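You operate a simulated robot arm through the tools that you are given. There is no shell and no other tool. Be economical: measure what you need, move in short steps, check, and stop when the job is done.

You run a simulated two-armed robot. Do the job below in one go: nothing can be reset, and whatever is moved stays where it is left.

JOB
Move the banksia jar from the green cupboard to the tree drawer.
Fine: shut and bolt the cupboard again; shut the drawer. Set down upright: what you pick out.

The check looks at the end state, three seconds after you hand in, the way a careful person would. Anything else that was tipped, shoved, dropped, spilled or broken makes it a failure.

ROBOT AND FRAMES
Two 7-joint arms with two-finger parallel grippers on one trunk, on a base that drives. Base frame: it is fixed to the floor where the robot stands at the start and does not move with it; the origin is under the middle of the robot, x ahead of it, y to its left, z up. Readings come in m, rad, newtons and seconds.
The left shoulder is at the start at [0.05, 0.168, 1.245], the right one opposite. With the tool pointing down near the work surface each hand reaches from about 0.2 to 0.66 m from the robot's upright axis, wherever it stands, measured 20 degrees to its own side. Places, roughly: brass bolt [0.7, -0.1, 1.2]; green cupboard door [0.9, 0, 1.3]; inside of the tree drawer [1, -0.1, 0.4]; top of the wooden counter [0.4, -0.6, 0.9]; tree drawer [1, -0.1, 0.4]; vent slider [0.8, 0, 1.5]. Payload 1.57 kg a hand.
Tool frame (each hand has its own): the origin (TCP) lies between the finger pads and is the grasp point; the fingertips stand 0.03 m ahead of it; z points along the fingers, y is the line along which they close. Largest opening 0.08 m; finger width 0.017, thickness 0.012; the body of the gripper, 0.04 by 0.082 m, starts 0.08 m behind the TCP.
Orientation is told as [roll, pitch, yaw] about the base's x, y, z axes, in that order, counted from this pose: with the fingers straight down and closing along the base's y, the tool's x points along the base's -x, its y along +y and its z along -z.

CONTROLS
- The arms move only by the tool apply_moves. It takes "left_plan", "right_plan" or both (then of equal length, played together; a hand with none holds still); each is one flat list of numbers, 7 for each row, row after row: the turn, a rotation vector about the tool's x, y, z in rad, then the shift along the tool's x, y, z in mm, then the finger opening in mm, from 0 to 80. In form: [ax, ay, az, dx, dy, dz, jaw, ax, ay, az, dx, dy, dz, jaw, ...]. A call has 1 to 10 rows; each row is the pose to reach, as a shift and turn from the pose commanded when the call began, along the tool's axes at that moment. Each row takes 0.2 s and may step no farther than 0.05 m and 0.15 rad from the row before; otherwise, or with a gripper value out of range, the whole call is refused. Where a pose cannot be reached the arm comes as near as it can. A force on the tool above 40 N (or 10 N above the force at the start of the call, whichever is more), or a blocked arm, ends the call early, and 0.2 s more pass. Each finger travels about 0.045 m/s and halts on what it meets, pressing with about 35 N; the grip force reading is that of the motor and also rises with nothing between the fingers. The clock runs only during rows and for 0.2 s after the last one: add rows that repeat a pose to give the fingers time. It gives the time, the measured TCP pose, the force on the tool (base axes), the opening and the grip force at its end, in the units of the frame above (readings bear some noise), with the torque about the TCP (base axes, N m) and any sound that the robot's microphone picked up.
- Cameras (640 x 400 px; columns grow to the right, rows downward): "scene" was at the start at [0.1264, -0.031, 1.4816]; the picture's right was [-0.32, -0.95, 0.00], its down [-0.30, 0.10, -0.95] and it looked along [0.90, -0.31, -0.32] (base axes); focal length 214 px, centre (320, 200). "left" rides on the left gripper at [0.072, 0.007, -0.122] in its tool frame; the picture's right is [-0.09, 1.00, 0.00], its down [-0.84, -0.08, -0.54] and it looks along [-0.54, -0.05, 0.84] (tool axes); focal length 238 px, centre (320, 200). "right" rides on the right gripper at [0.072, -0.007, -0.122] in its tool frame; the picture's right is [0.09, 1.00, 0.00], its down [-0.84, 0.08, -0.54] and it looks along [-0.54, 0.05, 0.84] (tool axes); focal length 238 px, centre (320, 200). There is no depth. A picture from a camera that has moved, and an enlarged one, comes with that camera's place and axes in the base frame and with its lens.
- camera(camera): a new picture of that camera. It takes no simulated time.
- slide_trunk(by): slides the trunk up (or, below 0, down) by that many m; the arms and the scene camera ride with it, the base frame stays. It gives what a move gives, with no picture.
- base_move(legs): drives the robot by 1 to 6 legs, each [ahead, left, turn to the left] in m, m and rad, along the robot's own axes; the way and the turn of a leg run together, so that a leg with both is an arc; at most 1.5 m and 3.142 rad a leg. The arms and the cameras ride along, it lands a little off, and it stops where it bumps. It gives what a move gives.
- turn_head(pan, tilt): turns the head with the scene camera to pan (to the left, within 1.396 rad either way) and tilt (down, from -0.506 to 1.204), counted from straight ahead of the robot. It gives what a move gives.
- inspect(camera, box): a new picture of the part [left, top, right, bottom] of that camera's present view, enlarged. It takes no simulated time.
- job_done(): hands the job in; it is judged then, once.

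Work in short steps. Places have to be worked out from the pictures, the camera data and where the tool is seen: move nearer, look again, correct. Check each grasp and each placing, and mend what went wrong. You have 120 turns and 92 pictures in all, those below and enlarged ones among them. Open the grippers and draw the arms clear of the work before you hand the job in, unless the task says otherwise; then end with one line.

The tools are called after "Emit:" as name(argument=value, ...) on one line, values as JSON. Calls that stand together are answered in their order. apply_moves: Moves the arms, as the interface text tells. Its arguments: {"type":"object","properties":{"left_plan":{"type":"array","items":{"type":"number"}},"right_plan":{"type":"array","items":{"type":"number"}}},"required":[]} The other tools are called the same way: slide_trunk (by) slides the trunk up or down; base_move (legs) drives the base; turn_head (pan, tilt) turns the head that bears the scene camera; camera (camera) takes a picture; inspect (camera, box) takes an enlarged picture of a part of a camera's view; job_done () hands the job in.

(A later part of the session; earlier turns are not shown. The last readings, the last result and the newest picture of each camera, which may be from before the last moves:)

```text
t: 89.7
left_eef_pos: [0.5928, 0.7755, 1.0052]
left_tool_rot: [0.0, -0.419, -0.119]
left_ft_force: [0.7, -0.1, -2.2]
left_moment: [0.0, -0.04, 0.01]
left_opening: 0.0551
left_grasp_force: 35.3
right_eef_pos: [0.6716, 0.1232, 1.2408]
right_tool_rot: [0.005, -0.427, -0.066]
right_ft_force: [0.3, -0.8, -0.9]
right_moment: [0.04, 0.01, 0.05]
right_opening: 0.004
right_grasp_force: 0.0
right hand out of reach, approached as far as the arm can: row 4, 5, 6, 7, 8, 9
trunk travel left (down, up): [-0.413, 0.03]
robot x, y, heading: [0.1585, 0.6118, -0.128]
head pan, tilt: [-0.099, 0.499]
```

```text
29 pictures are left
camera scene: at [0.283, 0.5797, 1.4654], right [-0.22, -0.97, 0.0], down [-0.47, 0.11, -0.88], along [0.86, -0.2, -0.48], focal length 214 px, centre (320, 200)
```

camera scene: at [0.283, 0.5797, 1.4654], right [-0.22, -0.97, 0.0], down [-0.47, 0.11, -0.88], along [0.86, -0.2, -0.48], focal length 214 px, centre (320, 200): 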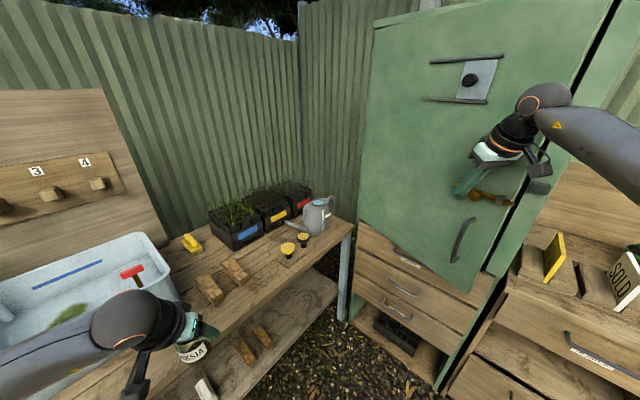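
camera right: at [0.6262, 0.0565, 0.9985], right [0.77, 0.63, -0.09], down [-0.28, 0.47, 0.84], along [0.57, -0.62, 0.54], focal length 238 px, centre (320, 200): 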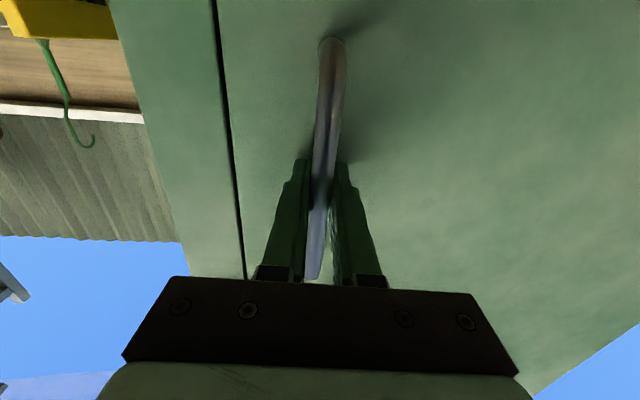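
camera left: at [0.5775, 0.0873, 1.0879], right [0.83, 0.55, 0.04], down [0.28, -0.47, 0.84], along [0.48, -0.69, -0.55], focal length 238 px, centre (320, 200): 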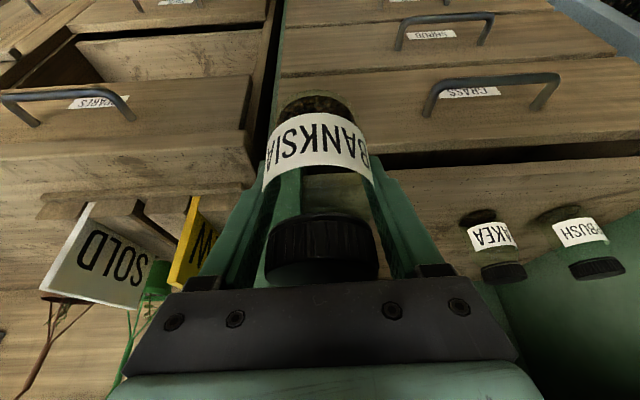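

The door is nearly shut (about 8°). I retract the right hand, turn the robot back to face the cupboard and come forward to push it home and bolt it.

Emit:
apply_moves(right_plan=[0, 0, 0, 40, 0, -18, 4, 0, 0, 0, 80, 0, -36, 20, 0, 0, 0, 110, 0, -50, 40])

Emit:
base_move(legs=[[0, 0, -0.785], [0.1, 0.02, 0]])

Emit:
camera(camera="scene")

```text
t: 90.5
left_eef_pos: [0.5915, 0.7757, 1.0061]
left_tool_rot: [-0.001, -0.418, -0.119]
left_ft_force: [-0.6, -0.9, -1.8]
left_moment: [0.0, -0.05, 0.01]
left_opening: 0.0552
left_grasp_force: 34.0
right_eef_pos: [0.5499, 0.1328, 1.2427]
right_tool_rot: [0.005, -0.429, -0.068]
right_ft_force: [0.1, -0.7, 0.5]
right_moment: [0.01, -0.06, 0.01]
right_opening: 0.04
right_grasp_force: 0.0
trunk travel left (down, up): [-0.413, 0.03]
robot x, y, heading: [0.1574, 0.6079, -0.125]
head pan, tilt: [-0.099, 0.499]
```

```text
t: 93.7
left_eef_pos: [0.6605, 0.3472, 1.0053]
left_tool_rot: [-0.002, -0.417, -0.909]
left_ft_force: [0.9, -0.4, -2.4]
left_moment: [-0.01, -0.03, -0.01]
left_opening: 0.055
left_grasp_force: 34.9
right_eef_pos: [0.1746, -0.0752, 1.2411]
right_tool_rot: [0.006, -0.428, -0.859]
right_ft_force: [-0.7, -0.4, -0.3]
right_moment: [0.02, 0.02, 0.04]
right_opening: 0.04
right_grasp_force: 0.0
trunk travel left (down, up): [-0.413, 0.03]
robot x, y, heading: [0.2329, 0.5452, -0.917]
head pan, tilt: [-0.099, 0.499]
```

```text
28 pictures are left
camera scene: at [0.3048, 0.4295, 1.4653], right [-0.85, -0.53, 0.0], down [-0.25, 0.41, -0.88], along [0.46, -0.75, -0.48], focal length 214 px, centre (320, 200)
```

scene: 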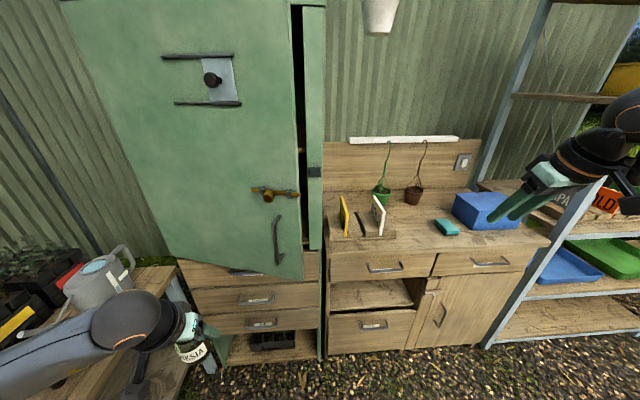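

The door is at about 18°. I swing the right hand leftward while pitching it to point forward, ending before the door at bolt height.

Emit:
apply_moves(right_plan=[0, -0.114, 0, -2, 41, 3, 40, 0, -0.228, 0, -4, 82, 5, 40, 0, -0.342, 0, -6, 123, 8, 40, 0, -0.456, 0, -8, 164, 10, 40, 0, -0.57, 0, -10, 205, 13, 40, 0, -0.684, 0, -12, 246, 16, 40, 0, -0.798, 0, -14, 287, 18, 40, 0, -0.912, 0, -16, 328, 21, 30, 0, -1.026, 0, -18, 369, 23, 20, 0, -1.14, 0, -21, 410, 26, 4])

Emit:
camera(camera="scene")

```text
t: 95.9
left_eef_pos: [0.662, 0.3494, 1.0048]
left_tool_rot: [-0.004, -0.416, -0.909]
left_ft_force: [0.0, 0.4, -1.7]
left_moment: [-0.01, 0.0, -0.02]
left_opening: 0.0551
left_grasp_force: 35.3
right_eef_pos: [0.5041, 0.1706, 1.2297]
right_tool_rot: [1.691, -1.567, -2.546]
right_ft_force: [0.5, -0.2, -0.5]
right_moment: [0.0, -0.02, 0.01]
right_opening: 0.004
right_grasp_force: 0.0
trunk travel left (down, up): [-0.413, 0.03]
robot x, y, heading: [0.2338, 0.5397, -0.921]
head pan, tilt: [-0.099, 0.499]
```

```text
27 pictures are left
camera scene: at [0.305, 0.4309, 1.4653], right [-0.85, -0.52, 0.0], down [-0.25, 0.41, -0.88], along [0.46, -0.75, -0.48], focal length 214 px, centre (320, 200)
```

scene: 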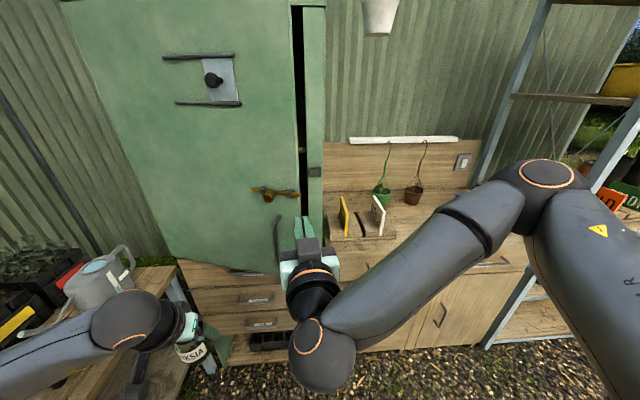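

I raise the hand above the bolt line, move left a bit so it faces plain door, drive the base 10 cm nearer, and then push the door home.

Emit:
apply_moves(right_plan=[0, 0, 0, -30, 25, 0, 4, 0, 0, 0, -60, 45, 0, 4, 0, 0, 0, -75, 58, 0, 4])

Emit:
base_move(legs=[[0.1, 0, 0]])

Emit:
apply_moves(right_plan=[0, 0, 0, 0, 0, 20, 4, 0, 0, 0, 0, 0, 40, 4, 0, 0, 0, 0, 0, 60, 4, 0, 0, 0, 0, 0, 80, 4, 0, 0, 0, 0, 0, 100, 4, 0, 0, 0, 0, 0, 120, 4, 0, 0, 0, 0, 0, 140, 4, 0, 0, 0, 0, 0, 160, 4, 0, 0, 0, 0, 0, 180, 4, 0, 0, 0, 0, 0, 195, 4])

Emit:
camera(camera="scene")

```text
t: 96.7
left_eef_pos: [0.6591, 0.3481, 1.0051]
left_tool_rot: [-0.003, -0.419, -0.91]
left_ft_force: [-0.2, 0.3, -1.9]
left_moment: [-0.04, 0.0, 0.0]
left_opening: 0.0548
left_grasp_force: 35.1
right_eef_pos: [0.548, 0.2094, 1.3029]
right_tool_rot: [1.135, -1.565, -1.99]
right_ft_force: [0.3, 0.5, 0.7]
right_moment: [0.03, -0.01, -0.01]
right_opening: 0.0038
right_grasp_force: 0.0
trunk travel left (down, up): [-0.413, 0.03]
robot x, y, heading: [0.2335, 0.5396, -0.922]
head pan, tilt: [-0.099, 0.499]
```

```text
t: 97.8
left_eef_pos: [0.7199, 0.2667, 1.0062]
left_tool_rot: [-0.002, -0.419, -0.911]
left_ft_force: [0.5, -0.4, -1.5]
left_moment: [0.0, -0.04, 0.0]
left_opening: 0.0549
left_grasp_force: 35.2
right_eef_pos: [0.6073, 0.1287, 1.3033]
right_tool_rot: [1.029, -1.567, -1.885]
right_ft_force: [-0.2, -0.3, -0.3]
right_moment: [-0.03, 0.0, -0.01]
right_opening: 0.0039
right_grasp_force: 0.1
trunk travel left (down, up): [-0.413, 0.03]
robot x, y, heading: [0.2963, 0.4622, -0.918]
head pan, tilt: [-0.099, 0.499]
```

```text
t: 100.0
left_eef_pos: [0.7154, 0.2722, 1.0082]
left_tool_rot: [-0.001, -0.424, -0.912]
left_ft_force: [0.2, 1.0, -1.4]
left_moment: [-0.02, -0.03, 0.02]
left_opening: 0.0548
left_grasp_force: 35.4
right_eef_pos: [0.7293, -0.0031, 1.3036]
right_tool_rot: [0.643, -1.565, -1.489]
right_ft_force: [-26.9, 20.4, 3.4]
right_moment: [-0.15, -0.02, -0.76]
right_opening: 0.0103
right_grasp_force: 3.4
trunk travel left (down, up): [-0.413, 0.03]
robot x, y, heading: [0.2921, 0.4596, -0.926]
head pan, tilt: [-0.099, 0.499]
stopped in row 10 (right hand): the force on the tool passed its limit at 50 N (the readings are from after the stop); the commanded pose is now the measured one
```

```text
26 pictures are left
camera scene: at [0.3576, 0.3561, 1.4662], right [-0.85, -0.52, 0.0], down [-0.25, 0.4, -0.88], along [0.46, -0.75, -0.47], focal length 214 px, centre (320, 200)
```

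scene: 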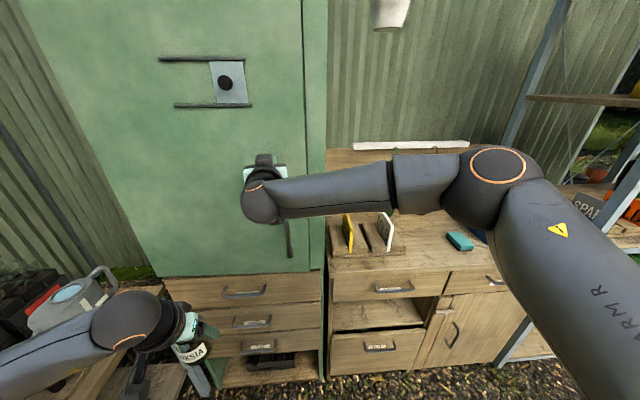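

The door looks flush. I back off, lower to bolt height and look at the knob with the hand camera.

Emit:
apply_moves(right_plan=[0, 0, 0, 0, 0, -30, 20, 0, 0, 0, 0, -6, -60, 40, 0.01, 0, 0, 40, -12, -65, 56, 0.03, 0, 0, 80, -18, -65, 56])

Emit:
camera(camera="right")

```text
t: 101.0
left_eef_pos: [0.7207, 0.2698, 1.0048]
left_tool_rot: [-0.003, -0.417, -0.91]
left_ft_force: [0.0, 0.4, -0.9]
left_moment: [0.01, -0.03, -0.01]
left_opening: 0.0552
left_grasp_force: 35.3
right_eef_pos: [0.6774, 0.0284, 1.2193]
right_tool_rot: [0.261, -1.557, -1.138]
right_ft_force: [0.6, -0.1, 0.6]
right_moment: [-0.03, -0.02, 0.02]
right_opening: 0.0559
right_grasp_force: 0.0
trunk travel left (down, up): [-0.413, 0.03]
robot x, y, heading: [0.293, 0.4649, -0.92]
head pan, tilt: [-0.099, 0.499]
```

```text
25 pictures are left
camera right: at [0.5937, 0.1179, 1.1485], right [0.77, 0.64, -0.09], down [-0.28, 0.46, 0.84], along [0.58, -0.62, 0.53], focal length 238 px, centre (320, 200)
```

right: 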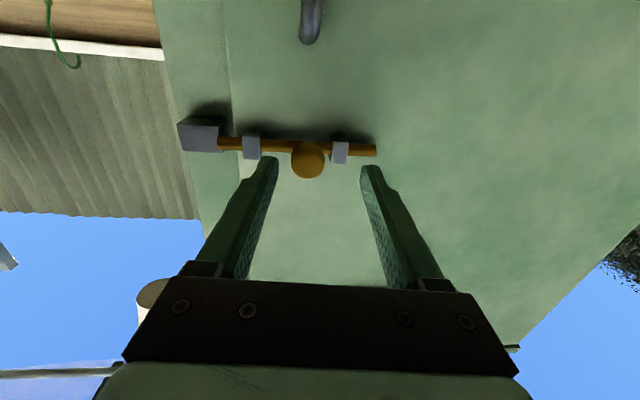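

The knob sits about 9 mm right of the hand's midline, 4 cm ahead. I advance and close on it.

Emit:
apply_moves(right_plan=[0, 0, 0, -3, -9, 20, 56, 0, 0, 0, -3, -9, 41, 56, 0, 0, 0, -3, -9, 41, 40, 0, 0, 0, -3, -9, 41, 26, 0, 0, 0, -3, -9, 41, 18, 0, 0, 0, -3, -9, 41, 16, 0, 0, 0, -3, -9, 41, 16])

Emit:
inspect(camera="right", box=[120, 70, 420, 240])

```text
t: 102.6
left_eef_pos: [0.7201, 0.2703, 1.0063]
left_tool_rot: [-0.004, -0.417, -0.907]
left_ft_force: [-0.5, 0.3, -2.4]
left_moment: [-0.05, 0.03, -0.02]
left_opening: 0.0551
left_grasp_force: 34.9
right_eef_pos: [0.6983, -0.0061, 1.2216]
right_tool_rot: [0.033, -1.557, -0.909]
right_ft_force: [13.1, 7.3, 0.4]
right_moment: [0.01, -0.07, 0.36]
right_opening: 0.0254
right_grasp_force: 25.2
trunk travel left (down, up): [-0.413, 0.03]
robot x, y, heading: [0.2939, 0.4649, -0.921]
head pan, tilt: [-0.099, 0.499]
```

```text
2.13 times, centred on (270, 155) of right
camera zoom: at [0.6151, 0.0827, 1.151], right [0.76, 0.64, -0.09], down [-0.28, 0.46, 0.84], along [0.58, -0.62, 0.53], focal length 508 px, centre (427, 296)
```

zoom: 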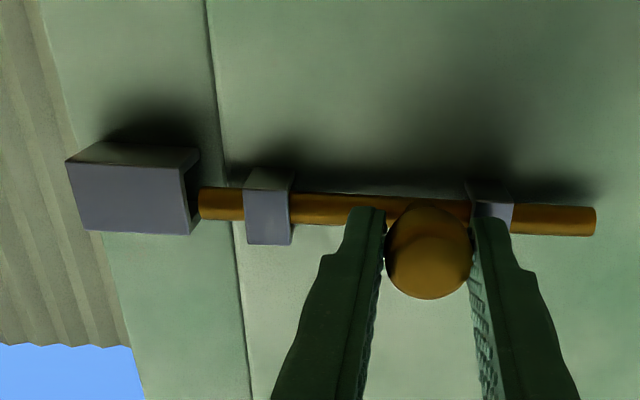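

The knob is held and the bolt lines up with the keeper. I slide it 31 mm to the right.

Emit:
apply_moves(right_plan=[0, 0, 0, 0, -7, 0, 16, 0, 0, 0, 0, -14, 0, 16, 0, 0, 0, 0, -21, 0, 16, 0, 0, 0, 0, -28, 0, 16, 0, 0, 0, 0, -32, 0, 16])

Emit:
inspect(camera="right", box=[120, 70, 420, 240])

```text
t: 103.2
left_eef_pos: [0.7217, 0.2703, 1.0037]
left_tool_rot: [-0.002, -0.414, -0.906]
left_ft_force: [-0.2, -0.3, -2.8]
left_moment: [-0.01, -0.01, -0.01]
left_opening: 0.0551
left_grasp_force: 34.9
right_eef_pos: [0.6984, -0.006, 1.2207]
right_tool_rot: [0.145, -1.555, -0.983]
right_ft_force: [14.1, 4.4, 0.0]
right_moment: [-0.09, -0.14, 0.47]
right_opening: 0.0252
right_grasp_force: 36.8
trunk travel left (down, up): [-0.413, 0.03]
robot x, y, heading: [0.293, 0.4591, -0.919]
head pan, tilt: [-0.099, 0.499]
stopped in row 2 (right hand): the force on the tool passed its limit at 43 N (the readings are from after the stop); the commanded pose is now the measured one
```

```text
2.13 times, centred on (270, 155) of right
camera zoom: at [0.6108, 0.0809, 1.1514], right [0.74, 0.67, -0.09], down [-0.3, 0.44, 0.85], along [0.6, -0.6, 0.53], focal length 508 px, centre (427, 296)
```

zoom: 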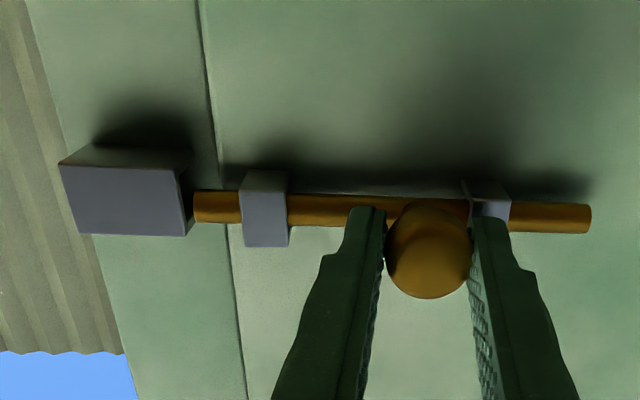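

The bolt butts on the keeper, so the door is still a few mm ajar, probably because the half-extended bolt stopped it. I slide the bolt fully back to the left and release it.

Emit:
apply_moves(right_plan=[0, 0, 0, 0, 6, 0, 16, 0, 0, 0, 0, 12, 0, 16, 0, 0, 0, 0, 16, 0, 16, 0, 0, 0, 0, 14, 0, 30, 0, 0, 0, 0, 14, 0, 50, 0, 0, 0, 0, 14, 0, 56, 0, 0, 0, 0, 14, -40, 56, 0, 0, 0, 0, 14, -60, 56])

Emit:
inspect(camera="right", box=[120, 70, 420, 240])

```text
t: 105.0
left_eef_pos: [0.7206, 0.27, 1.0045]
left_tool_rot: [0.0, -0.417, -0.906]
left_ft_force: [-0.1, 1.0, -1.7]
left_moment: [-0.05, -0.01, 0.01]
left_opening: 0.055
left_grasp_force: 35.7
right_eef_pos: [0.6637, 0.0457, 1.2233]
right_tool_rot: [0.24, -1.558, -1.093]
right_ft_force: [0.3, 0.6, -0.9]
right_moment: [0.04, 0.02, -0.02]
right_opening: 0.056
right_grasp_force: 0.0
trunk travel left (down, up): [-0.413, 0.03]
robot x, y, heading: [0.2961, 0.4635, -0.915]
head pan, tilt: [-0.099, 0.499]
```

```text
2.13 times, centred on (270, 155) of right
camera zoom: at [0.5784, 0.133, 1.1524], right [0.75, 0.66, -0.09], down [-0.29, 0.45, 0.84], along [0.59, -0.61, 0.53], focal length 508 px, centre (427, 296)
```

zoom: 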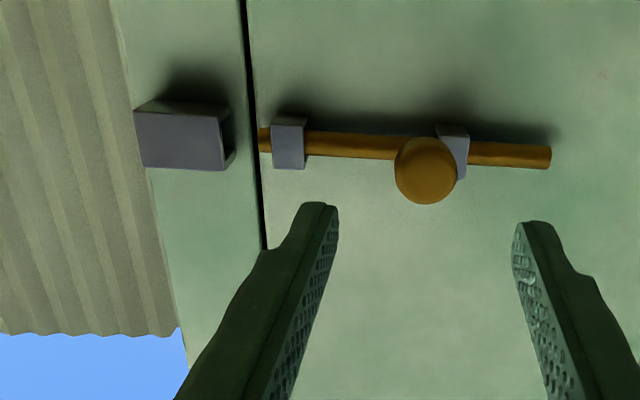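

The bolt is back at its stop. I rise above it again and push the door home.

Emit:
apply_moves(right_plan=[0, 0, 0, -40, 8, 0, 30, 0, 0, 0, -80, 15, 0, 4, 0, 0, 0, -80, 15, 25, 4, 0, 0, 0, -80, 15, 50, 4, 0, 0, 0, -80, 15, 70, 4, 0, 0, 0, -80, 15, 82, 4, 0, 0, 0, -80, 15, 92, 4, 0, 0, 0, -80, 15, 102, 4, 0, 0, 0, -80, 15, 112, 4, 0, 0, 0, -80, 15, 120, 4])

Emit:
inspect(camera="right", box=[120, 0, 420, 170])

```text
t: 106.9
left_eef_pos: [0.7164, 0.2734, 1.0079]
left_tool_rot: [-0.001, -0.422, -0.91]
left_ft_force: [-0.2, -0.3, -2.6]
left_moment: [-0.01, -0.01, 0.02]
left_opening: 0.0551
left_grasp_force: 35.0
right_eef_pos: [0.7409, -0.0146, 1.3021]
right_tool_rot: [0.12, -1.555, -0.963]
right_ft_force: [-23.2, 17.7, 1.3]
right_moment: [-0.15, -0.04, -0.73]
right_opening: 0.0101
right_grasp_force: 3.2
trunk travel left (down, up): [-0.413, 0.03]
robot x, y, heading: [0.2959, 0.4636, -0.918]
head pan, tilt: [-0.099, 0.499]
stopped in row 9 (right hand): the force on the tool passed its limit at 51 N (the readings are from after the stop); the commanded pose is now the measured one
```

```text
2.13 times, centred on (270, 85) of right
camera zoom: at [0.6534, 0.0732, 1.2323], right [0.74, 0.66, -0.09], down [-0.29, 0.45, 0.85], along [0.6, -0.6, 0.53], focal length 508 px, centre (427, 445)
```

zoom: 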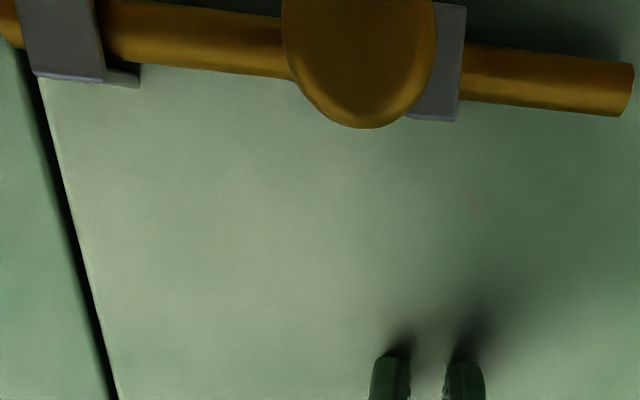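

It went 16 mm deeper this time, so the door is now home. I back off, drop to the knob, and grip it again.

Emit:
apply_moves(right_plan=[0, 0, 0, 0, -5, -35, 30, 0, 0, 0, 0, -15, -60, 56, 0, 0, 0, 40, -15, -60, 56, 0, 0, 0, 80, -15, -60, 56, 0, 0, 0, 80, -15, -45, 56, 0, 0, 0, 80, -15, -30, 56, 0, 0, 0, 80, -15, -30, 40, 0, 0, 0, 80, -15, -30, 24, 0, 0, 0, 80, -15, -30, 16, 0, 0, 0, 80, -15, -30, 16])

Emit:
inspect(camera="right", box=[120, 70, 420, 240])

```text
t: 109.1
left_eef_pos: [0.7183, 0.2705, 1.0062]
left_tool_rot: [-0.001, -0.419, -0.91]
left_ft_force: [0.5, 0.5, -2.6]
left_moment: [-0.03, -0.07, 0.02]
left_opening: 0.0549
left_grasp_force: 35.0
right_eef_pos: [0.7107, -0.0079, 1.2183]
right_tool_rot: [0.141, -1.548, -0.99]
right_ft_force: [-9.8, -6.6, -2.6]
right_moment: [-0.12, -0.01, -0.27]
right_opening: 0.0257
right_grasp_force: 27.4
trunk travel left (down, up): [-0.413, 0.03]
robot x, y, heading: [0.2924, 0.4661, -0.922]
head pan, tilt: [-0.099, 0.499]
```

```text
2.13 times, centred on (270, 155) of right
camera zoom: at [0.6238, 0.0795, 1.1499], right [0.75, 0.66, -0.09], down [-0.29, 0.44, 0.85], along [0.6, -0.61, 0.52], focal length 508 px, centre (427, 296)
```

zoom: 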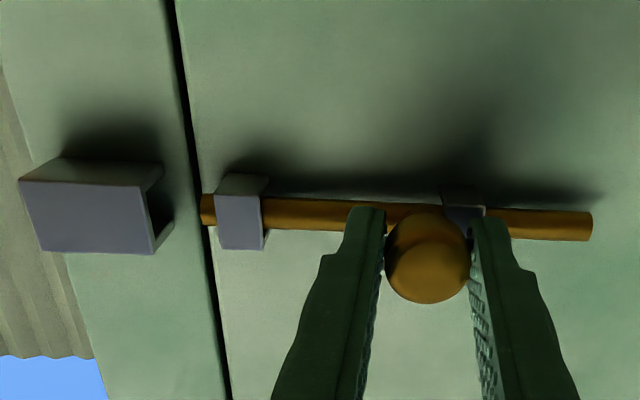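

The bolt now lines up with the keeper as it did originally. I slide it right.

Emit:
apply_moves(right_plan=[0, 0, 0, 0, -7, 0, 16, 0, 0, 0, 0, -14, 0, 16, 0, 0, 0, 0, -21, 0, 16, 0, 0, 0, 0, -28, 0, 16, 0, 0, 0, 0, -35, 0, 16, 0, 0, 0, 0, -40, 0, 16])

Emit:
inspect(camera="right", box=[120, 70, 420, 240])

```text
t: 110.5
left_eef_pos: [0.7185, 0.2715, 1.0062]
left_tool_rot: [-0.001, -0.417, -0.907]
left_ft_force: [-0.1, -0.1, -2.2]
left_moment: [-0.03, -0.02, 0.04]
left_opening: 0.0548
left_grasp_force: 35.2
right_eef_pos: [0.6829, -0.0283, 1.2171]
right_tool_rot: [0.022, -1.548, -0.863]
right_ft_force: [-8.5, 12.9, -3.3]
right_moment: [-0.51, -0.45, 0.16]
right_opening: 0.0251
right_grasp_force: 36.3
trunk travel left (down, up): [-0.413, 0.03]
robot x, y, heading: [0.2914, 0.4638, -0.92]
head pan, tilt: [-0.099, 0.499]
```

```text
2.13 times, centred on (270, 155) of right
camera zoom: at [0.5949, 0.0585, 1.15], right [0.74, 0.66, -0.09], down [-0.29, 0.44, 0.85], along [0.61, -0.6, 0.52], focal length 508 px, centre (427, 296)
```

zoom: 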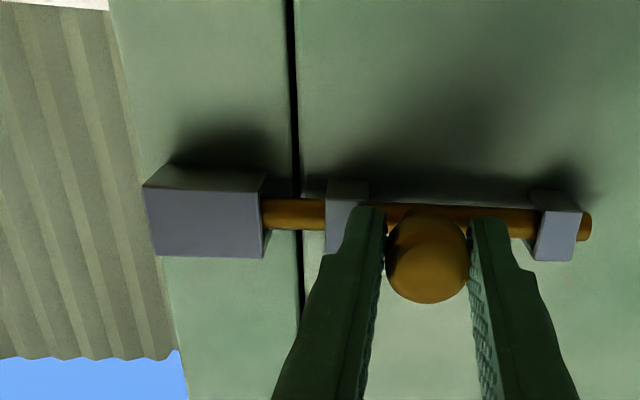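

The bolt is in the keeper, a few mm short of its first position. I push 6 mm more, then release and back off.

Emit:
apply_moves(right_plan=[0, 0, 0, 0, -4, 0, 16, 0, 0, 0, 0, -8, 0, 16, 0, 0, 0, 0, -8, 0, 16, 0, 0, 0, 0, -6, 0, 36, 0, 0, 0, 0, -6, 0, 56, 0, 0, 0, 0, -6, 0, 60, 0, 0, 0, 0, -6, -40, 60, 0, 0, 0, 0, -6, -80, 60, 0, 0, 0, 0, -6, -120, 60])

Emit:
inspect(camera="right", box=[200, 70, 400, 190])

```text
t: 112.5
left_eef_pos: [0.7199, 0.2714, 1.0048]
left_tool_rot: [-0.002, -0.42, -0.907]
left_ft_force: [1.7, 0.0, -2.4]
left_moment: [-0.04, 0.02, 0.0]
left_opening: 0.055
left_grasp_force: 34.8
right_eef_pos: [0.5977, 0.0558, 1.2199]
right_tool_rot: [0.091, -1.548, -0.938]
right_ft_force: [-0.4, -0.4, -0.6]
right_moment: [0.05, 0.01, 0.01]
right_opening: 0.0603
right_grasp_force: 0.0
trunk travel left (down, up): [-0.413, 0.03]
robot x, y, heading: [0.2922, 0.4609, -0.913]
head pan, tilt: [-0.099, 0.499]
```

```text
3.20 times, centred on (300, 130) of right
camera zoom: at [0.5115, 0.143, 1.1519], right [0.74, 0.66, -0.09], down [-0.29, 0.44, 0.85], along [0.6, -0.61, 0.52], focal length 763 px, centre (384, 424)
```

zoom: 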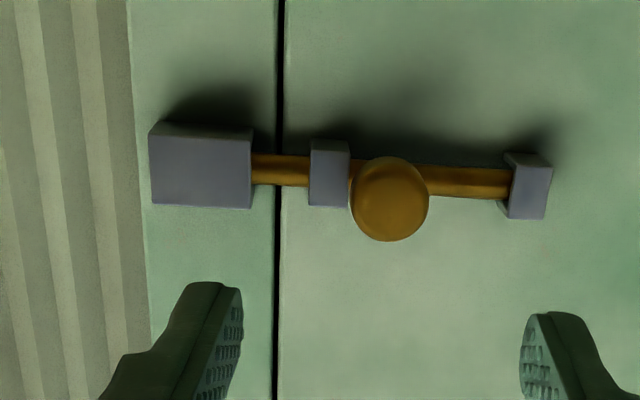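

The cupboard is shut and bolted. For the low drawer the left arm is the better one, so I'll hand the jar over to the right hand by setting it briefly on the counter. I back off, tilt the right hand down and look at the counter.

Emit:
base_move(legs=[[-0.15, 0, 0], [0, -0.4, 0]])

Emit:
apply_moves(right_plan=[0, 0.14, 0, 0, -25, -10, 80, 0, 0.28, 0, 0, -50, -20, 80, 0, 0.42, 0, 0, -75, -30, 80, 0, 0.56, 0, 0, -100, -40, 80, 0, 0.7, 0, 0, -125, -50, 80, 0, 0.84, 0, 0, -150, -60, 80, 0, 0.98, 0, 0, -175, -70, 80, 0, 1.12, 0, 0, -200, -80, 80])

Emit:
turn_head(pan=0.0, tilt=0.6)

Emit:
camera(camera="scene")

```text
t: 117.6
left_eef_pos: [0.3116, 0.1448, 1.0047]
left_tool_rot: [-0.004, -0.418, -0.906]
left_ft_force: [0.6, -0.8, -2.8]
left_moment: [-0.04, 0.02, 0.0]
left_opening: 0.0548
left_grasp_force: 34.9
right_eef_pos: [0.1931, -0.0697, 1.2194]
right_tool_rot: [0.075, -1.547, -0.919]
right_ft_force: [0.1, -0.3, -0.3]
right_moment: [-0.01, 0.0, 0.02]
right_opening: 0.06
right_grasp_force: 0.1
trunk travel left (down, up): [-0.413, 0.03]
robot x, y, heading: [-0.1165, 0.3378, -0.918]
head pan, tilt: [-0.099, 0.499]
```

```text
t: 119.4
left_eef_pos: [0.3113, 0.1448, 1.0053]
left_tool_rot: [-0.001, -0.416, -0.906]
left_ft_force: [-0.2, -0.6, -1.6]
left_moment: [0.01, -0.04, -0.04]
left_opening: 0.055
left_grasp_force: 35.0
right_eef_pos: [-0.0109, -0.1448, 1.2211]
right_tool_rot: [0.003, -0.424, -0.841]
right_ft_force: [0.2, 0.0, -0.2]
right_moment: [-0.03, -0.01, -0.01]
right_opening: 0.08
right_grasp_force: 0.1
trunk travel left (down, up): [-0.413, 0.03]
robot x, y, heading: [-0.1125, 0.3352, -0.915]
head pan, tilt: [-0.099, 0.499]
```

```text
t: 120.0
left_eef_pos: [0.3124, 0.1464, 1.0065]
left_tool_rot: [-0.001, -0.416, -0.907]
left_ft_force: [-0.5, 0.1, -2.2]
left_moment: [-0.05, -0.04, -0.01]
left_opening: 0.0544
left_grasp_force: 35.3
right_eef_pos: [-0.0111, -0.1429, 1.2214]
right_tool_rot: [0.0, -0.426, -0.842]
right_ft_force: [0.7, 0.5, -0.6]
right_moment: [0.0, 0.01, 0.02]
right_opening: 0.08
right_grasp_force: 0.1
trunk travel left (down, up): [-0.413, 0.03]
robot x, y, heading: [-0.1143, 0.3354, -0.915]
head pan, tilt: [0.0, 0.6]
```

```text
17 pictures are left
camera scene: at [-0.0385, 0.2335, 1.4563], right [-0.79, -0.61, 0.0], down [-0.34, 0.45, -0.83], along [0.5, -0.65, -0.56], focal length 214 px, centre (320, 200)
```

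scene: 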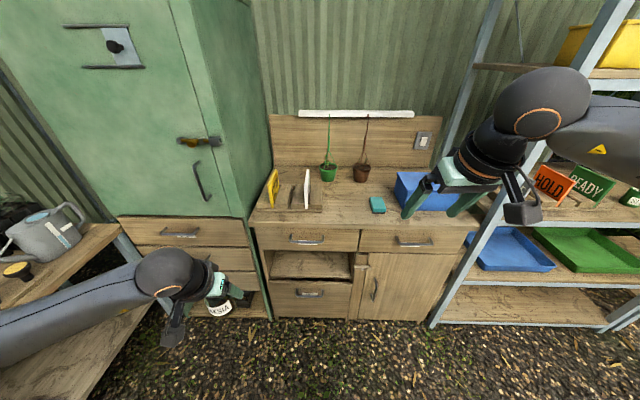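

The free counter spot between the sign stand and the teal box is about u≈0, w≈-0.06. I raise the jar and bring it in front of the robot, then drive up to the counter.

Emit:
apply_moves(left_plan=[0, 0, 0, -7, -32, -16, 44, 0, 0, 0, -14, -64, -31, 44, 0, 0, 0, -21, -96, -46, 44, 0, 0, 0, -28, -128, -61, 44, 0, 0, 0, -35, -160, -76, 44, 0, 0, 0, -41, -190, -91, 44])

Emit:
base_move(legs=[[0, -0.144, 0], [0.34, 0, 0]])

Emit:
camera(camera="left")

```text
t: 121.4
left_eef_pos: [0.1622, 0.0281, 1.1044]
left_tool_rot: [0.001, -0.417, -0.906]
left_ft_force: [0.2, -1.1, -2.2]
left_moment: [-0.02, -0.04, 0.0]
left_opening: 0.0548
left_grasp_force: 34.6
right_eef_pos: [-0.0101, -0.1432, 1.2219]
right_tool_rot: [0.001, -0.427, -0.844]
right_ft_force: [0.1, -0.3, 0.3]
right_moment: [-0.05, -0.03, 0.03]
right_opening: 0.0801
right_grasp_force: 0.0
trunk travel left (down, up): [-0.413, 0.03]
robot x, y, heading: [-0.1134, 0.3378, -0.917]
head pan, tilt: [0.0, 0.6]
```

```text
t: 125.2
left_eef_pos: [0.2567, -0.3279, 1.1043]
left_tool_rot: [-0.001, -0.419, -0.908]
left_ft_force: [-0.3, 0.1, -2.5]
left_moment: [-0.02, -0.01, -0.01]
left_opening: 0.0551
left_grasp_force: 34.9
right_eef_pos: [0.0821, -0.4991, 1.2215]
right_tool_rot: [0.001, -0.429, -0.845]
right_ft_force: [-0.9, 0.3, 0.4]
right_moment: [-0.03, 0.03, -0.02]
right_opening: 0.0801
right_grasp_force: 0.0
trunk travel left (down, up): [-0.413, 0.03]
robot x, y, heading: [-0.0235, -0.0171, -0.916]
head pan, tilt: [0.0, 0.6]
```

```text
16 pictures are left
camera left: at [0.1909, -0.2323, 1.1868], right [0.84, 0.55, 0.04], down [0.28, -0.48, 0.83], along [0.47, -0.69, -0.55], focal length 238 px, centre (320, 200)
```

left: 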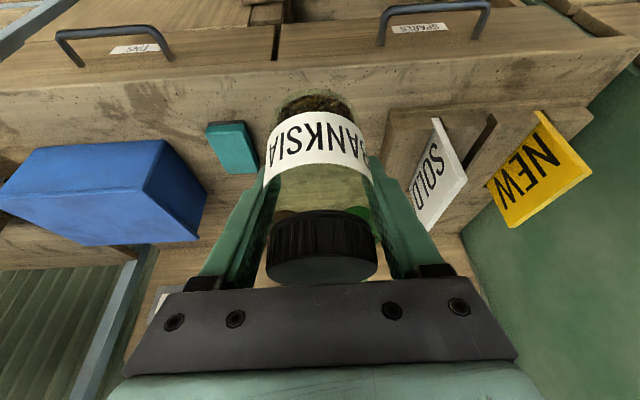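

The jar is held over the front; the free gap spans u -0.11 to 0.10. I move forward 15 cm and then down to about 1.5 cm above the counter.

Emit:
apply_moves(left_plan=[0, 0, 0, -34, 0, 15, 44, 0, 0, 0, -68, 0, 30, 44, 0, 0, 0, -103, 0, 46, 44, 0, 0, 0, -137, 0, 61, 44, 0, 0, 0, -123, 0, 93, 44, 0, 0, 0, -109, 0, 125, 44, 0, 0, 0, -95, 0, 157, 44, 0, 0, 0, -82, 0, 185, 44])

Emit:
camera(camera="left")

```text
t: 127.0
left_eef_pos: [0.3487, -0.4463, 0.9677]
left_tool_rot: [-0.003, -0.418, -0.906]
left_ft_force: [0.8, -0.6, -2.1]
left_moment: [-0.05, -0.02, 0.01]
left_opening: 0.055
left_grasp_force: 34.8
right_eef_pos: [0.0817, -0.5001, 1.2225]
right_tool_rot: [0.002, -0.428, -0.845]
right_ft_force: [0.2, -0.5, 1.0]
right_moment: [-0.01, -0.02, -0.02]
right_opening: 0.0798
right_grasp_force: 0.1
trunk travel left (down, up): [-0.413, 0.03]
robot x, y, heading: [-0.022, -0.0161, -0.915]
head pan, tilt: [0.0, 0.6]
```

```text
15 pictures are left
camera left: at [0.283, -0.3502, 1.0508], right [0.84, 0.55, 0.04], down [0.28, -0.48, 0.83], along [0.47, -0.69, -0.55], focal length 238 px, centre (320, 200)
```

left: 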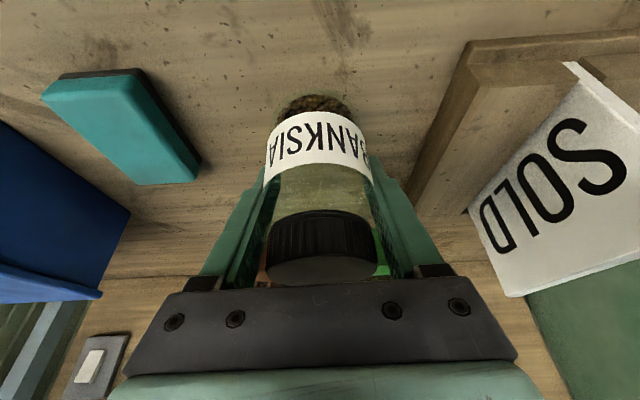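

The spot is clear. I lower in small steps until the force shows contact.

Emit:
apply_moves(left_plan=[0, 0, 0, 1.6, 0, 3.7, 44, 0, 0, 0, 3.2, 0, 7.3, 44, 0, 0, 0, 4.5, 0, 10, 44, 0, 0, 0, 5.3, 0, 12, 44])

```text
t: 128.0
left_eef_pos: [0.3481, -0.4456, 0.9573]
left_tool_rot: [0.0, -0.416, -0.908]
left_ft_force: [-0.7, -0.2, -2.0]
left_moment: [-0.04, -0.03, -0.01]
left_opening: 0.0549
left_grasp_force: 35.0
right_eef_pos: [0.0815, -0.5, 1.2217]
right_tool_rot: [0.001, -0.427, -0.845]
right_ft_force: [-0.9, -0.5, -0.5]
right_moment: [0.0, -0.03, 0.02]
right_opening: 0.0801
right_grasp_force: 0.1
trunk travel left (down, up): [-0.413, 0.03]
robot x, y, heading: [-0.0233, -0.0215, -0.919]
head pan, tilt: [0.0, 0.6]
```

No contact yet at z 0.957. I keep lowering.

Emit:
apply_moves(left_plan=[0, 0, 0, 1.2, 0, 2.7, 44, 0, 0, 0, 2.4, 0, 5.5, 44, 0, 0, 0, 3.2, 0, 7.3, 44])

Emit:
apply_moves(left_plan=[0, 0, 0, 0.8, 0, 1.8, 44, 0, 0, 0, 1.6, 0, 3.7, 44])

```text
t: 128.8
left_eef_pos: [0.3485, -0.4464, 0.9477]
left_tool_rot: [-0.001, -0.417, -0.91]
left_ft_force: [-0.5, -0.6, -3.2]
left_moment: [-0.03, -0.02, 0.02]
left_opening: 0.0548
left_grasp_force: 34.8
right_eef_pos: [0.081, -0.4987, 1.2212]
right_tool_rot: [0.001, -0.428, -0.845]
right_ft_force: [0.5, -0.1, 0.7]
right_moment: [-0.03, 0.01, 0.0]
right_opening: 0.0802
right_grasp_force: 0.0
trunk travel left (down, up): [-0.413, 0.03]
robot x, y, heading: [-0.021, -0.0199, -0.913]
head pan, tilt: [0.0, 0.6]
```

```text
t: 129.3
left_eef_pos: [0.3483, -0.4467, 0.9432]
left_tool_rot: [-0.001, -0.419, -0.907]
left_ft_force: [0.3, -0.1, -1.6]
left_moment: [-0.01, -0.01, -0.01]
left_opening: 0.055
left_grasp_force: 34.5
right_eef_pos: [0.0821, -0.499, 1.2215]
right_tool_rot: [0.001, -0.428, -0.844]
right_ft_force: [-0.7, -0.6, 0.0]
right_moment: [-0.02, -0.04, -0.01]
right_opening: 0.0801
right_grasp_force: 0.0
trunk travel left (down, up): [-0.413, 0.03]
robot x, y, heading: [-0.0193, -0.0193, -0.918]
head pan, tilt: [0.0, 0.6]
```

Still free at 0.943; I continue down in 2–3 mm steps.

Emit:
apply_moves(left_plan=[0, 0, 0, 1.2, 0, 2.7, 44, 0, 0, 0, 2.4, 0, 5.5, 44, 0, 0, 0, 2.4, 0, 5.5, 44])

Emit:
inspect(camera="left", box=[200, 50, 480, 220])

```text
t: 130.2
left_eef_pos: [0.348, -0.4459, 0.9379]
left_tool_rot: [-0.001, -0.418, -0.908]
left_ft_force: [-0.9, -0.6, -2.3]
left_moment: [-0.01, -0.02, 0.03]
left_opening: 0.055
left_grasp_force: 35.1
right_eef_pos: [0.0825, -0.4992, 1.2216]
right_tool_rot: [0.002, -0.429, -0.844]
right_ft_force: [-0.3, 0.5, 0.0]
right_moment: [-0.01, -0.02, 0.03]
right_opening: 0.0803
right_grasp_force: 0.0
trunk travel left (down, up): [-0.413, 0.03]
robot x, y, heading: [-0.0222, -0.0192, -0.919]
head pan, tilt: [0.0, 0.6]
```

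```text
2.29 times, centred on (340, 135) of left
camera zoom: at [0.2828, -0.3506, 1.02], right [0.84, 0.55, 0.04], down [0.28, -0.48, 0.83], along [0.47, -0.69, -0.55], focal length 545 px, centre (274, 349)
```

zoom: 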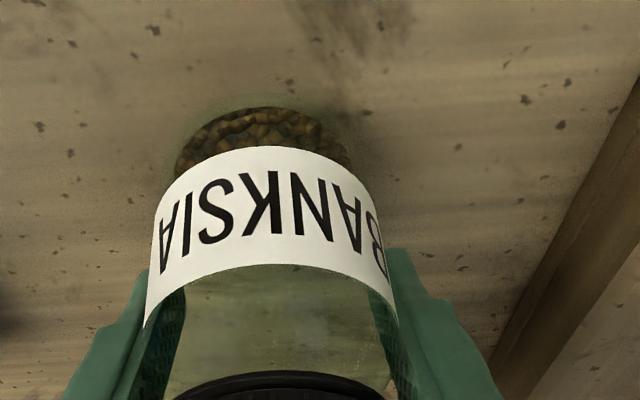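

The contact shadow is close but there is no load. I go on down.

Emit:
apply_moves(left_plan=[0, 0, 0, 0.8, 0, 1.8, 44, 0, 0, 0, 1.6, 0, 3.7, 44, 0, 0, 0, 2.4, 0, 5.5, 44, 0, 0, 0, 2.4, 0, 5.5, 44])

Emit:
apply_moves(left_plan=[0, 0, 0, 0.8, 0, 1.8, 44, 0, 0, 0, 0.8, 0, 1.8, 44])

```text
t: 131.2
left_eef_pos: [0.3482, -0.4465, 0.9322]
left_tool_rot: [0.0, -0.417, -0.908]
left_ft_force: [0.8, -0.4, -2.5]
left_moment: [-0.03, -0.03, -0.02]
left_opening: 0.0549
left_grasp_force: 35.0
right_eef_pos: [0.0827, -0.4995, 1.2211]
right_tool_rot: [-0.001, -0.428, -0.845]
right_ft_force: [-0.6, -1.0, 1.1]
right_moment: [0.01, 0.03, 0.05]
right_opening: 0.0802
right_grasp_force: 0.1
trunk travel left (down, up): [-0.413, 0.03]
robot x, y, heading: [-0.0209, -0.0225, -0.915]
head pan, tilt: [0.0, 0.6]
```

```text
t: 131.8
left_eef_pos: [0.3484, -0.4458, 0.93]
left_tool_rot: [-0.004, -0.419, -0.908]
left_ft_force: [-0.2, 0.4, -2.8]
left_moment: [0.01, -0.03, 0.01]
left_opening: 0.0548
left_grasp_force: 34.9
right_eef_pos: [0.0818, -0.4994, 1.2225]
right_tool_rot: [0.002, -0.427, -0.845]
right_ft_force: [-0.3, -0.1, 0.2]
right_moment: [0.01, 0.04, 0.02]
right_opening: 0.0797
right_grasp_force: 0.0
trunk travel left (down, up): [-0.413, 0.03]
robot x, y, heading: [-0.0235, -0.019, -0.917]
head pan, tilt: [0.0, 0.6]
```

Still no contact; the counter must be lower than I thought. I continue with fine steps; contact will show in the force.

Emit:
apply_moves(left_plan=[0, 0, 0, 0.8, 0, 1.8, 44, 0, 0, 0, 1.6, 0, 3.7, 44, 0, 0, 0, 2.4, 0, 5.5, 44, 0, 0, 0, 3.2, 0, 7.3, 44, 0, 0, 0, 3.2, 0, 7.3, 44])

Emit:
inspect(camera="left", box=[200, 50, 480, 220])

```text
t: 132.9
left_eef_pos: [0.3472, -0.4475, 0.9233]
left_tool_rot: [-0.002, -0.42, -0.907]
left_ft_force: [-0.1, -0.7, 2.0]
left_moment: [-0.02, -0.08, 0.04]
left_opening: 0.0549
left_grasp_force: 34.9
right_eef_pos: [0.0824, -0.5, 1.2219]
right_tool_rot: [0.001, -0.428, -0.845]
right_ft_force: [0.6, 0.6, 0.0]
right_moment: [-0.04, 0.01, -0.03]
right_opening: 0.0803
right_grasp_force: 0.0
trunk travel left (down, up): [-0.413, 0.03]
robot x, y, heading: [-0.0209, -0.0182, -0.911]
head pan, tilt: [0.0, 0.6]
```

```text
2.29 times, centred on (340, 135) of left
camera zoom: at [0.2824, -0.3507, 1.0045], right [0.84, 0.55, 0.04], down [0.27, -0.48, 0.84], along [0.47, -0.69, -0.55], focal length 545 px, centre (274, 349)
```

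zoom: 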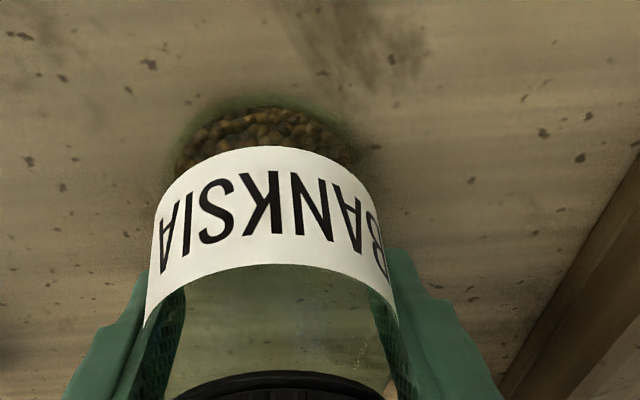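

The force changed from -2.3 to +2 N: the jar stands on the counter with TCP at z 0.923. I release and withdraw along the tool axis, then aside to the left.

Emit:
apply_moves(left_plan=[0, 0, 0, 0, 0, 0, 60, 0, 0, 0, 0, 0, 0, 74, 0, 0, 0, 0, 0, 0, 80, 0, 0, 0, 0, 0, -30, 80, 0, 0, 0, 0, 0, -70, 80, 0, 0, 0, 0, 0, -115, 80, 0, 0, 0, 0, 0, -160, 80, 0, 0, 0, 20, 40, -175, 80, 0, 0, 0, 40, 80, -190, 80, 0, 0, 0, 60, 120, -205, 80])

Emit:
camera(camera="scene")

```text
t: 135.2
left_eef_pos: [0.3575, -0.261, 1.0831]
left_tool_rot: [-0.004, -0.418, -0.906]
left_ft_force: [0.8, -0.3, 0.1]
left_moment: [-0.01, 0.01, -0.03]
left_opening: 0.0802
left_grasp_force: 0.0
right_eef_pos: [0.0827, -0.4983, 1.2218]
right_tool_rot: [0.0, -0.428, -0.846]
right_ft_force: [1.0, -0.2, 0.1]
right_moment: [-0.01, 0.01, -0.01]
right_opening: 0.0799
right_grasp_force: 0.1
trunk travel left (down, up): [-0.413, 0.03]
robot x, y, heading: [-0.0237, -0.0209, -0.91]
head pan, tilt: [0.0, 0.6]
```

```text
12 pictures are left
camera scene: at [0.0548, -0.1213, 1.4564], right [-0.79, -0.61, 0.0], down [-0.34, 0.45, -0.83], along [0.5, -0.66, -0.56], focal length 214 px, centre (320, 200)
```

scene: 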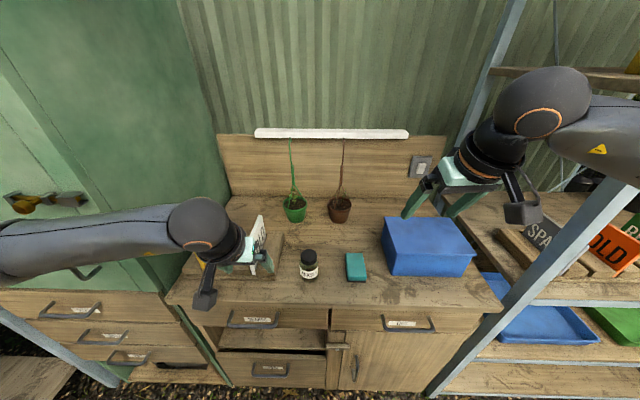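

The jar stands upright on the counter. Now the right hand comes over it, to 13 cm short along its axis, while the left hand moves further away.

Emit:
apply_moves(right_plan=[0, 0, 0, 0, 46, 0, 80, 0, 0, 0, 0, 92, 0, 80, 0, 0, 0, 0, 138, 0, 80, 0, 0, 0, 0, 184, 0, 80, 0, 0, 0, 0, 231, 0, 80, 0, 0, 0, 0, 231, 40, 80, 0, 0, 0, 0, 231, 80, 80, 0, 0, 0, 0, 231, 120, 80, 0, 0, 0, 0, 231, 160, 80, 0, 0, 0, 0, 231, 200, 80], left_plan=[0, 0, 0, 15, 20, -5, 80, 0, 0, 0, 30, 40, -10, 80, 0, 0, 0, 45, 60, -15, 80, 0, 0, 0, 60, 80, -20, 80, 0, 0, 0, 75, 100, -25, 80, 0, 0, 0, 75, 100, -25, 80, 0, 0, 0, 75, 100, -25, 80, 0, 0, 0, 75, 100, -25, 80, 0, 0, 0, 75, 100, -25, 80, 0, 0, 0, 75, 100, -25, 80])

Emit:
camera(camera="right")

```text
t: 137.3
left_eef_pos: [0.3941, -0.1431, 1.076]
left_tool_rot: [-0.001, -0.415, -0.907]
left_ft_force: [-0.9, 0.1, -0.4]
left_moment: [0.05, 0.02, 0.03]
left_opening: 0.0801
left_grasp_force: 0.1
left hand out of reach, approached as far as the arm can: row 5, 6, 7, 8, 9, 10
right_eef_pos: [0.3102, -0.4077, 1.0391]
right_tool_rot: [0.002, -0.429, -0.845]
right_ft_force: [0.7, -0.7, 0.6]
right_moment: [-0.02, 0.0, 0.02]
right_opening: 0.0803
right_grasp_force: 0.1
trunk travel left (down, up): [-0.413, 0.03]
robot x, y, heading: [-0.0263, -0.0203, -0.913]
head pan, tilt: [0.0, 0.6]
```

```text
11 pictures are left
camera right: at [0.2286, -0.327, 1.1211], right [0.69, 0.72, -0.04], down [0.41, -0.35, 0.84], along [0.6, -0.59, -0.54], focal length 238 px, centre (320, 200)
```

right: 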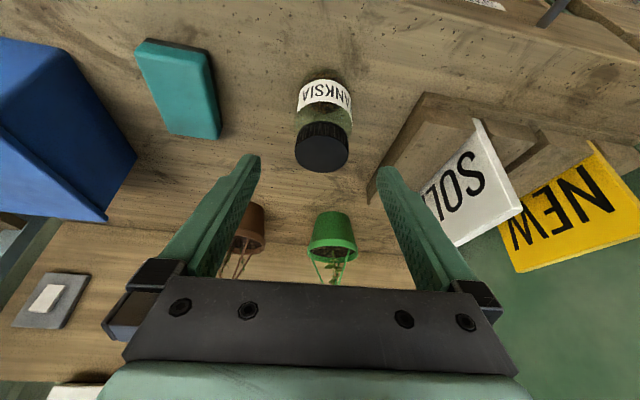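

The jar is centred between the fingers. I descend 13 cm along the tool axis and close.

Emit:
apply_moves(right_plan=[0, 0, 0, 0, 0, 35, 80, 0, 0, 0, 0, 0, 70, 80, 0, 0, 0, 0, 0, 100, 80, 0, 0, 0, 0, 0, 127, 80, 0, 0, 0, 0, 0, 127, 66, 0, 0, 0, 0, 0, 127, 54, 0, 0, 0, 0, 0, 127, 46, 0, 0, 0, 0, 0, 127, 44, 0, 0, 0, 0, 0, 127, 44])

Emit:
camera(camera="right")

```text
t: 139.3
left_eef_pos: [0.3923, -0.1436, 1.0762]
left_tool_rot: [-0.001, -0.413, -0.909]
left_ft_force: [0.4, -0.2, -0.2]
left_moment: [0.02, -0.02, 0.07]
left_opening: 0.0802
left_grasp_force: 0.0
right_eef_pos: [0.3454, -0.4466, 0.9244]
right_tool_rot: [0.0, -0.428, -0.845]
right_ft_force: [0.8, 0.0, -0.6]
right_moment: [-0.07, -0.01, 0.01]
right_opening: 0.0547
right_grasp_force: 34.8
trunk travel left (down, up): [-0.413, 0.03]
robot x, y, heading: [-0.0231, -0.0183, -0.917]
head pan, tilt: [0.0, 0.6]
```

```text
10 pictures are left
camera right: at [0.263, -0.3653, 1.0057], right [0.69, 0.72, -0.04], down [0.41, -0.35, 0.84], along [0.6, -0.59, -0.54], focal length 238 px, centre (320, 200)
```

right: 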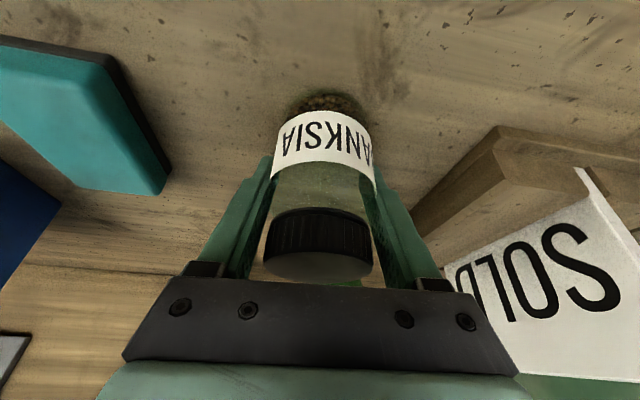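

The jar is held by the right hand (54.7 mm). I lift it 20 cm and at the same time pitch the empty left hand to point forward, then back away from the counter.

Emit:
apply_moves(right_plan=[0, 0, 0, -10, 0, -22, 44, 0, 0, 0, -20, 0, -44, 44, 0, 0, 0, -35, 0, -77, 44, 0, 0, 0, -50, 0, -109, 44, 0, 0, 0, -66, 0, -145, 44, 0, 0, 0, -83, 0, -182, 44, 0, 0, 0, -83, 0, -182, 44, 0, 0, 0, -83, 0, -182, 44], left_plan=[0, -0.145, 0, 0, 0, -5, 80, 0, -0.29, 0, 0, 0, -10, 80, 0, -0.435, 0, 0, 0, -15, 80, 0, -0.58, 0, 0, 0, -20, 80, 0, -0.725, 0, 0, 0, -25, 80, 0, -0.87, 0, 0, 0, -30, 80, 0, -1.015, 0, 0, 0, -35, 80, 0, -1.155, 0, 0, 0, -40, 80])

Emit:
base_move(legs=[[-0.3, 0, 0], [0, 0.43, 0]])

Emit:
apply_moves(left_plan=[0, 0, 0.15, 0, 0, 0, 60, 0, 0, 0.3, 0, 0, 0, 60, 0, 0, 0.45, 0, 0, 0, 60, 0, 0, 0.6, 0, 0, 0, 60, 0, 0, 0.75, 0, 0, 0, 60, 0, 0, 0.9, 0, 0, 0, 60, 0, 0, 1.05, 0, 0, 0, 60, 0, 0, 1.2, 0, 0, 0, 60, 0, 0, 1.35, 0, 0, 0, 60, 0, 0, 1.5, 0, 0, 0, 60])

```text
t: 141.2
left_eef_pos: [0.4621, -0.1979, 1.0763]
left_tool_rot: [-0.006, -1.033, -0.905]
left_ft_force: [-0.1, -0.3, 0.2]
left_moment: [0.03, 0.0, -0.02]
left_opening: 0.08
left_grasp_force: 0.0
left hand out of reach, approached as far as the arm can: row 1, 2, 3, 4, 5, 6, 7, 8
right_eef_pos: [0.3448, -0.4491, 1.1236]
right_tool_rot: [0.002, -0.428, -0.845]
right_ft_force: [0.3, 0.3, -1.8]
right_moment: [-0.03, -0.05, -0.03]
right_opening: 0.0548
right_grasp_force: 35.6
trunk travel left (down, up): [-0.413, 0.03]
robot x, y, heading: [-0.023, -0.0171, -0.918]
head pan, tilt: [0.0, 0.6]
```

```text
t: 147.1
left_eef_pos: [0.6196, 0.3038, 1.0761]
left_tool_rot: [-0.004, -1.035, -0.9]
left_ft_force: [0.0, 0.8, 0.6]
left_moment: [0.01, 0.0, -0.03]
left_opening: 0.0798
left_grasp_force: 0.1
right_eef_pos: [0.5039, 0.0535, 1.1235]
right_tool_rot: [0.002, -0.426, -0.84]
right_ft_force: [0.2, 0.4, -1.9]
right_moment: [-0.01, -0.03, -0.02]
right_opening: 0.0547
right_grasp_force: 35.6
trunk travel left (down, up): [-0.413, 0.03]
robot x, y, heading: [0.1348, 0.4762, -0.912]
head pan, tilt: [0.0, 0.6]
```

```text
t: 149.5
left_eef_pos: [0.5978, 0.3116, 1.0349]
left_tool_rot: [0.907, -0.127, -2.435]
left_ft_force: [-0.6, 0.7, -0.2]
left_moment: [0.0, -0.03, 0.02]
left_opening: 0.06
left_grasp_force: 0.0
left hand out of reach, approached as far as the arm can: row 10
right_eef_pos: [0.5042, 0.0531, 1.1235]
right_tool_rot: [0.0, -0.428, -0.84]
right_ft_force: [0.2, -0.7, -1.3]
right_moment: [-0.03, 0.01, -0.03]
right_opening: 0.0546
right_grasp_force: 34.9
trunk travel left (down, up): [-0.413, 0.03]
robot x, y, heading: [0.1315, 0.4758, -0.913]
head pan, tilt: [0.0, 0.6]
stopped in row 10 (left hand): the arm was blocked; the commanded pose is now the measured one
```

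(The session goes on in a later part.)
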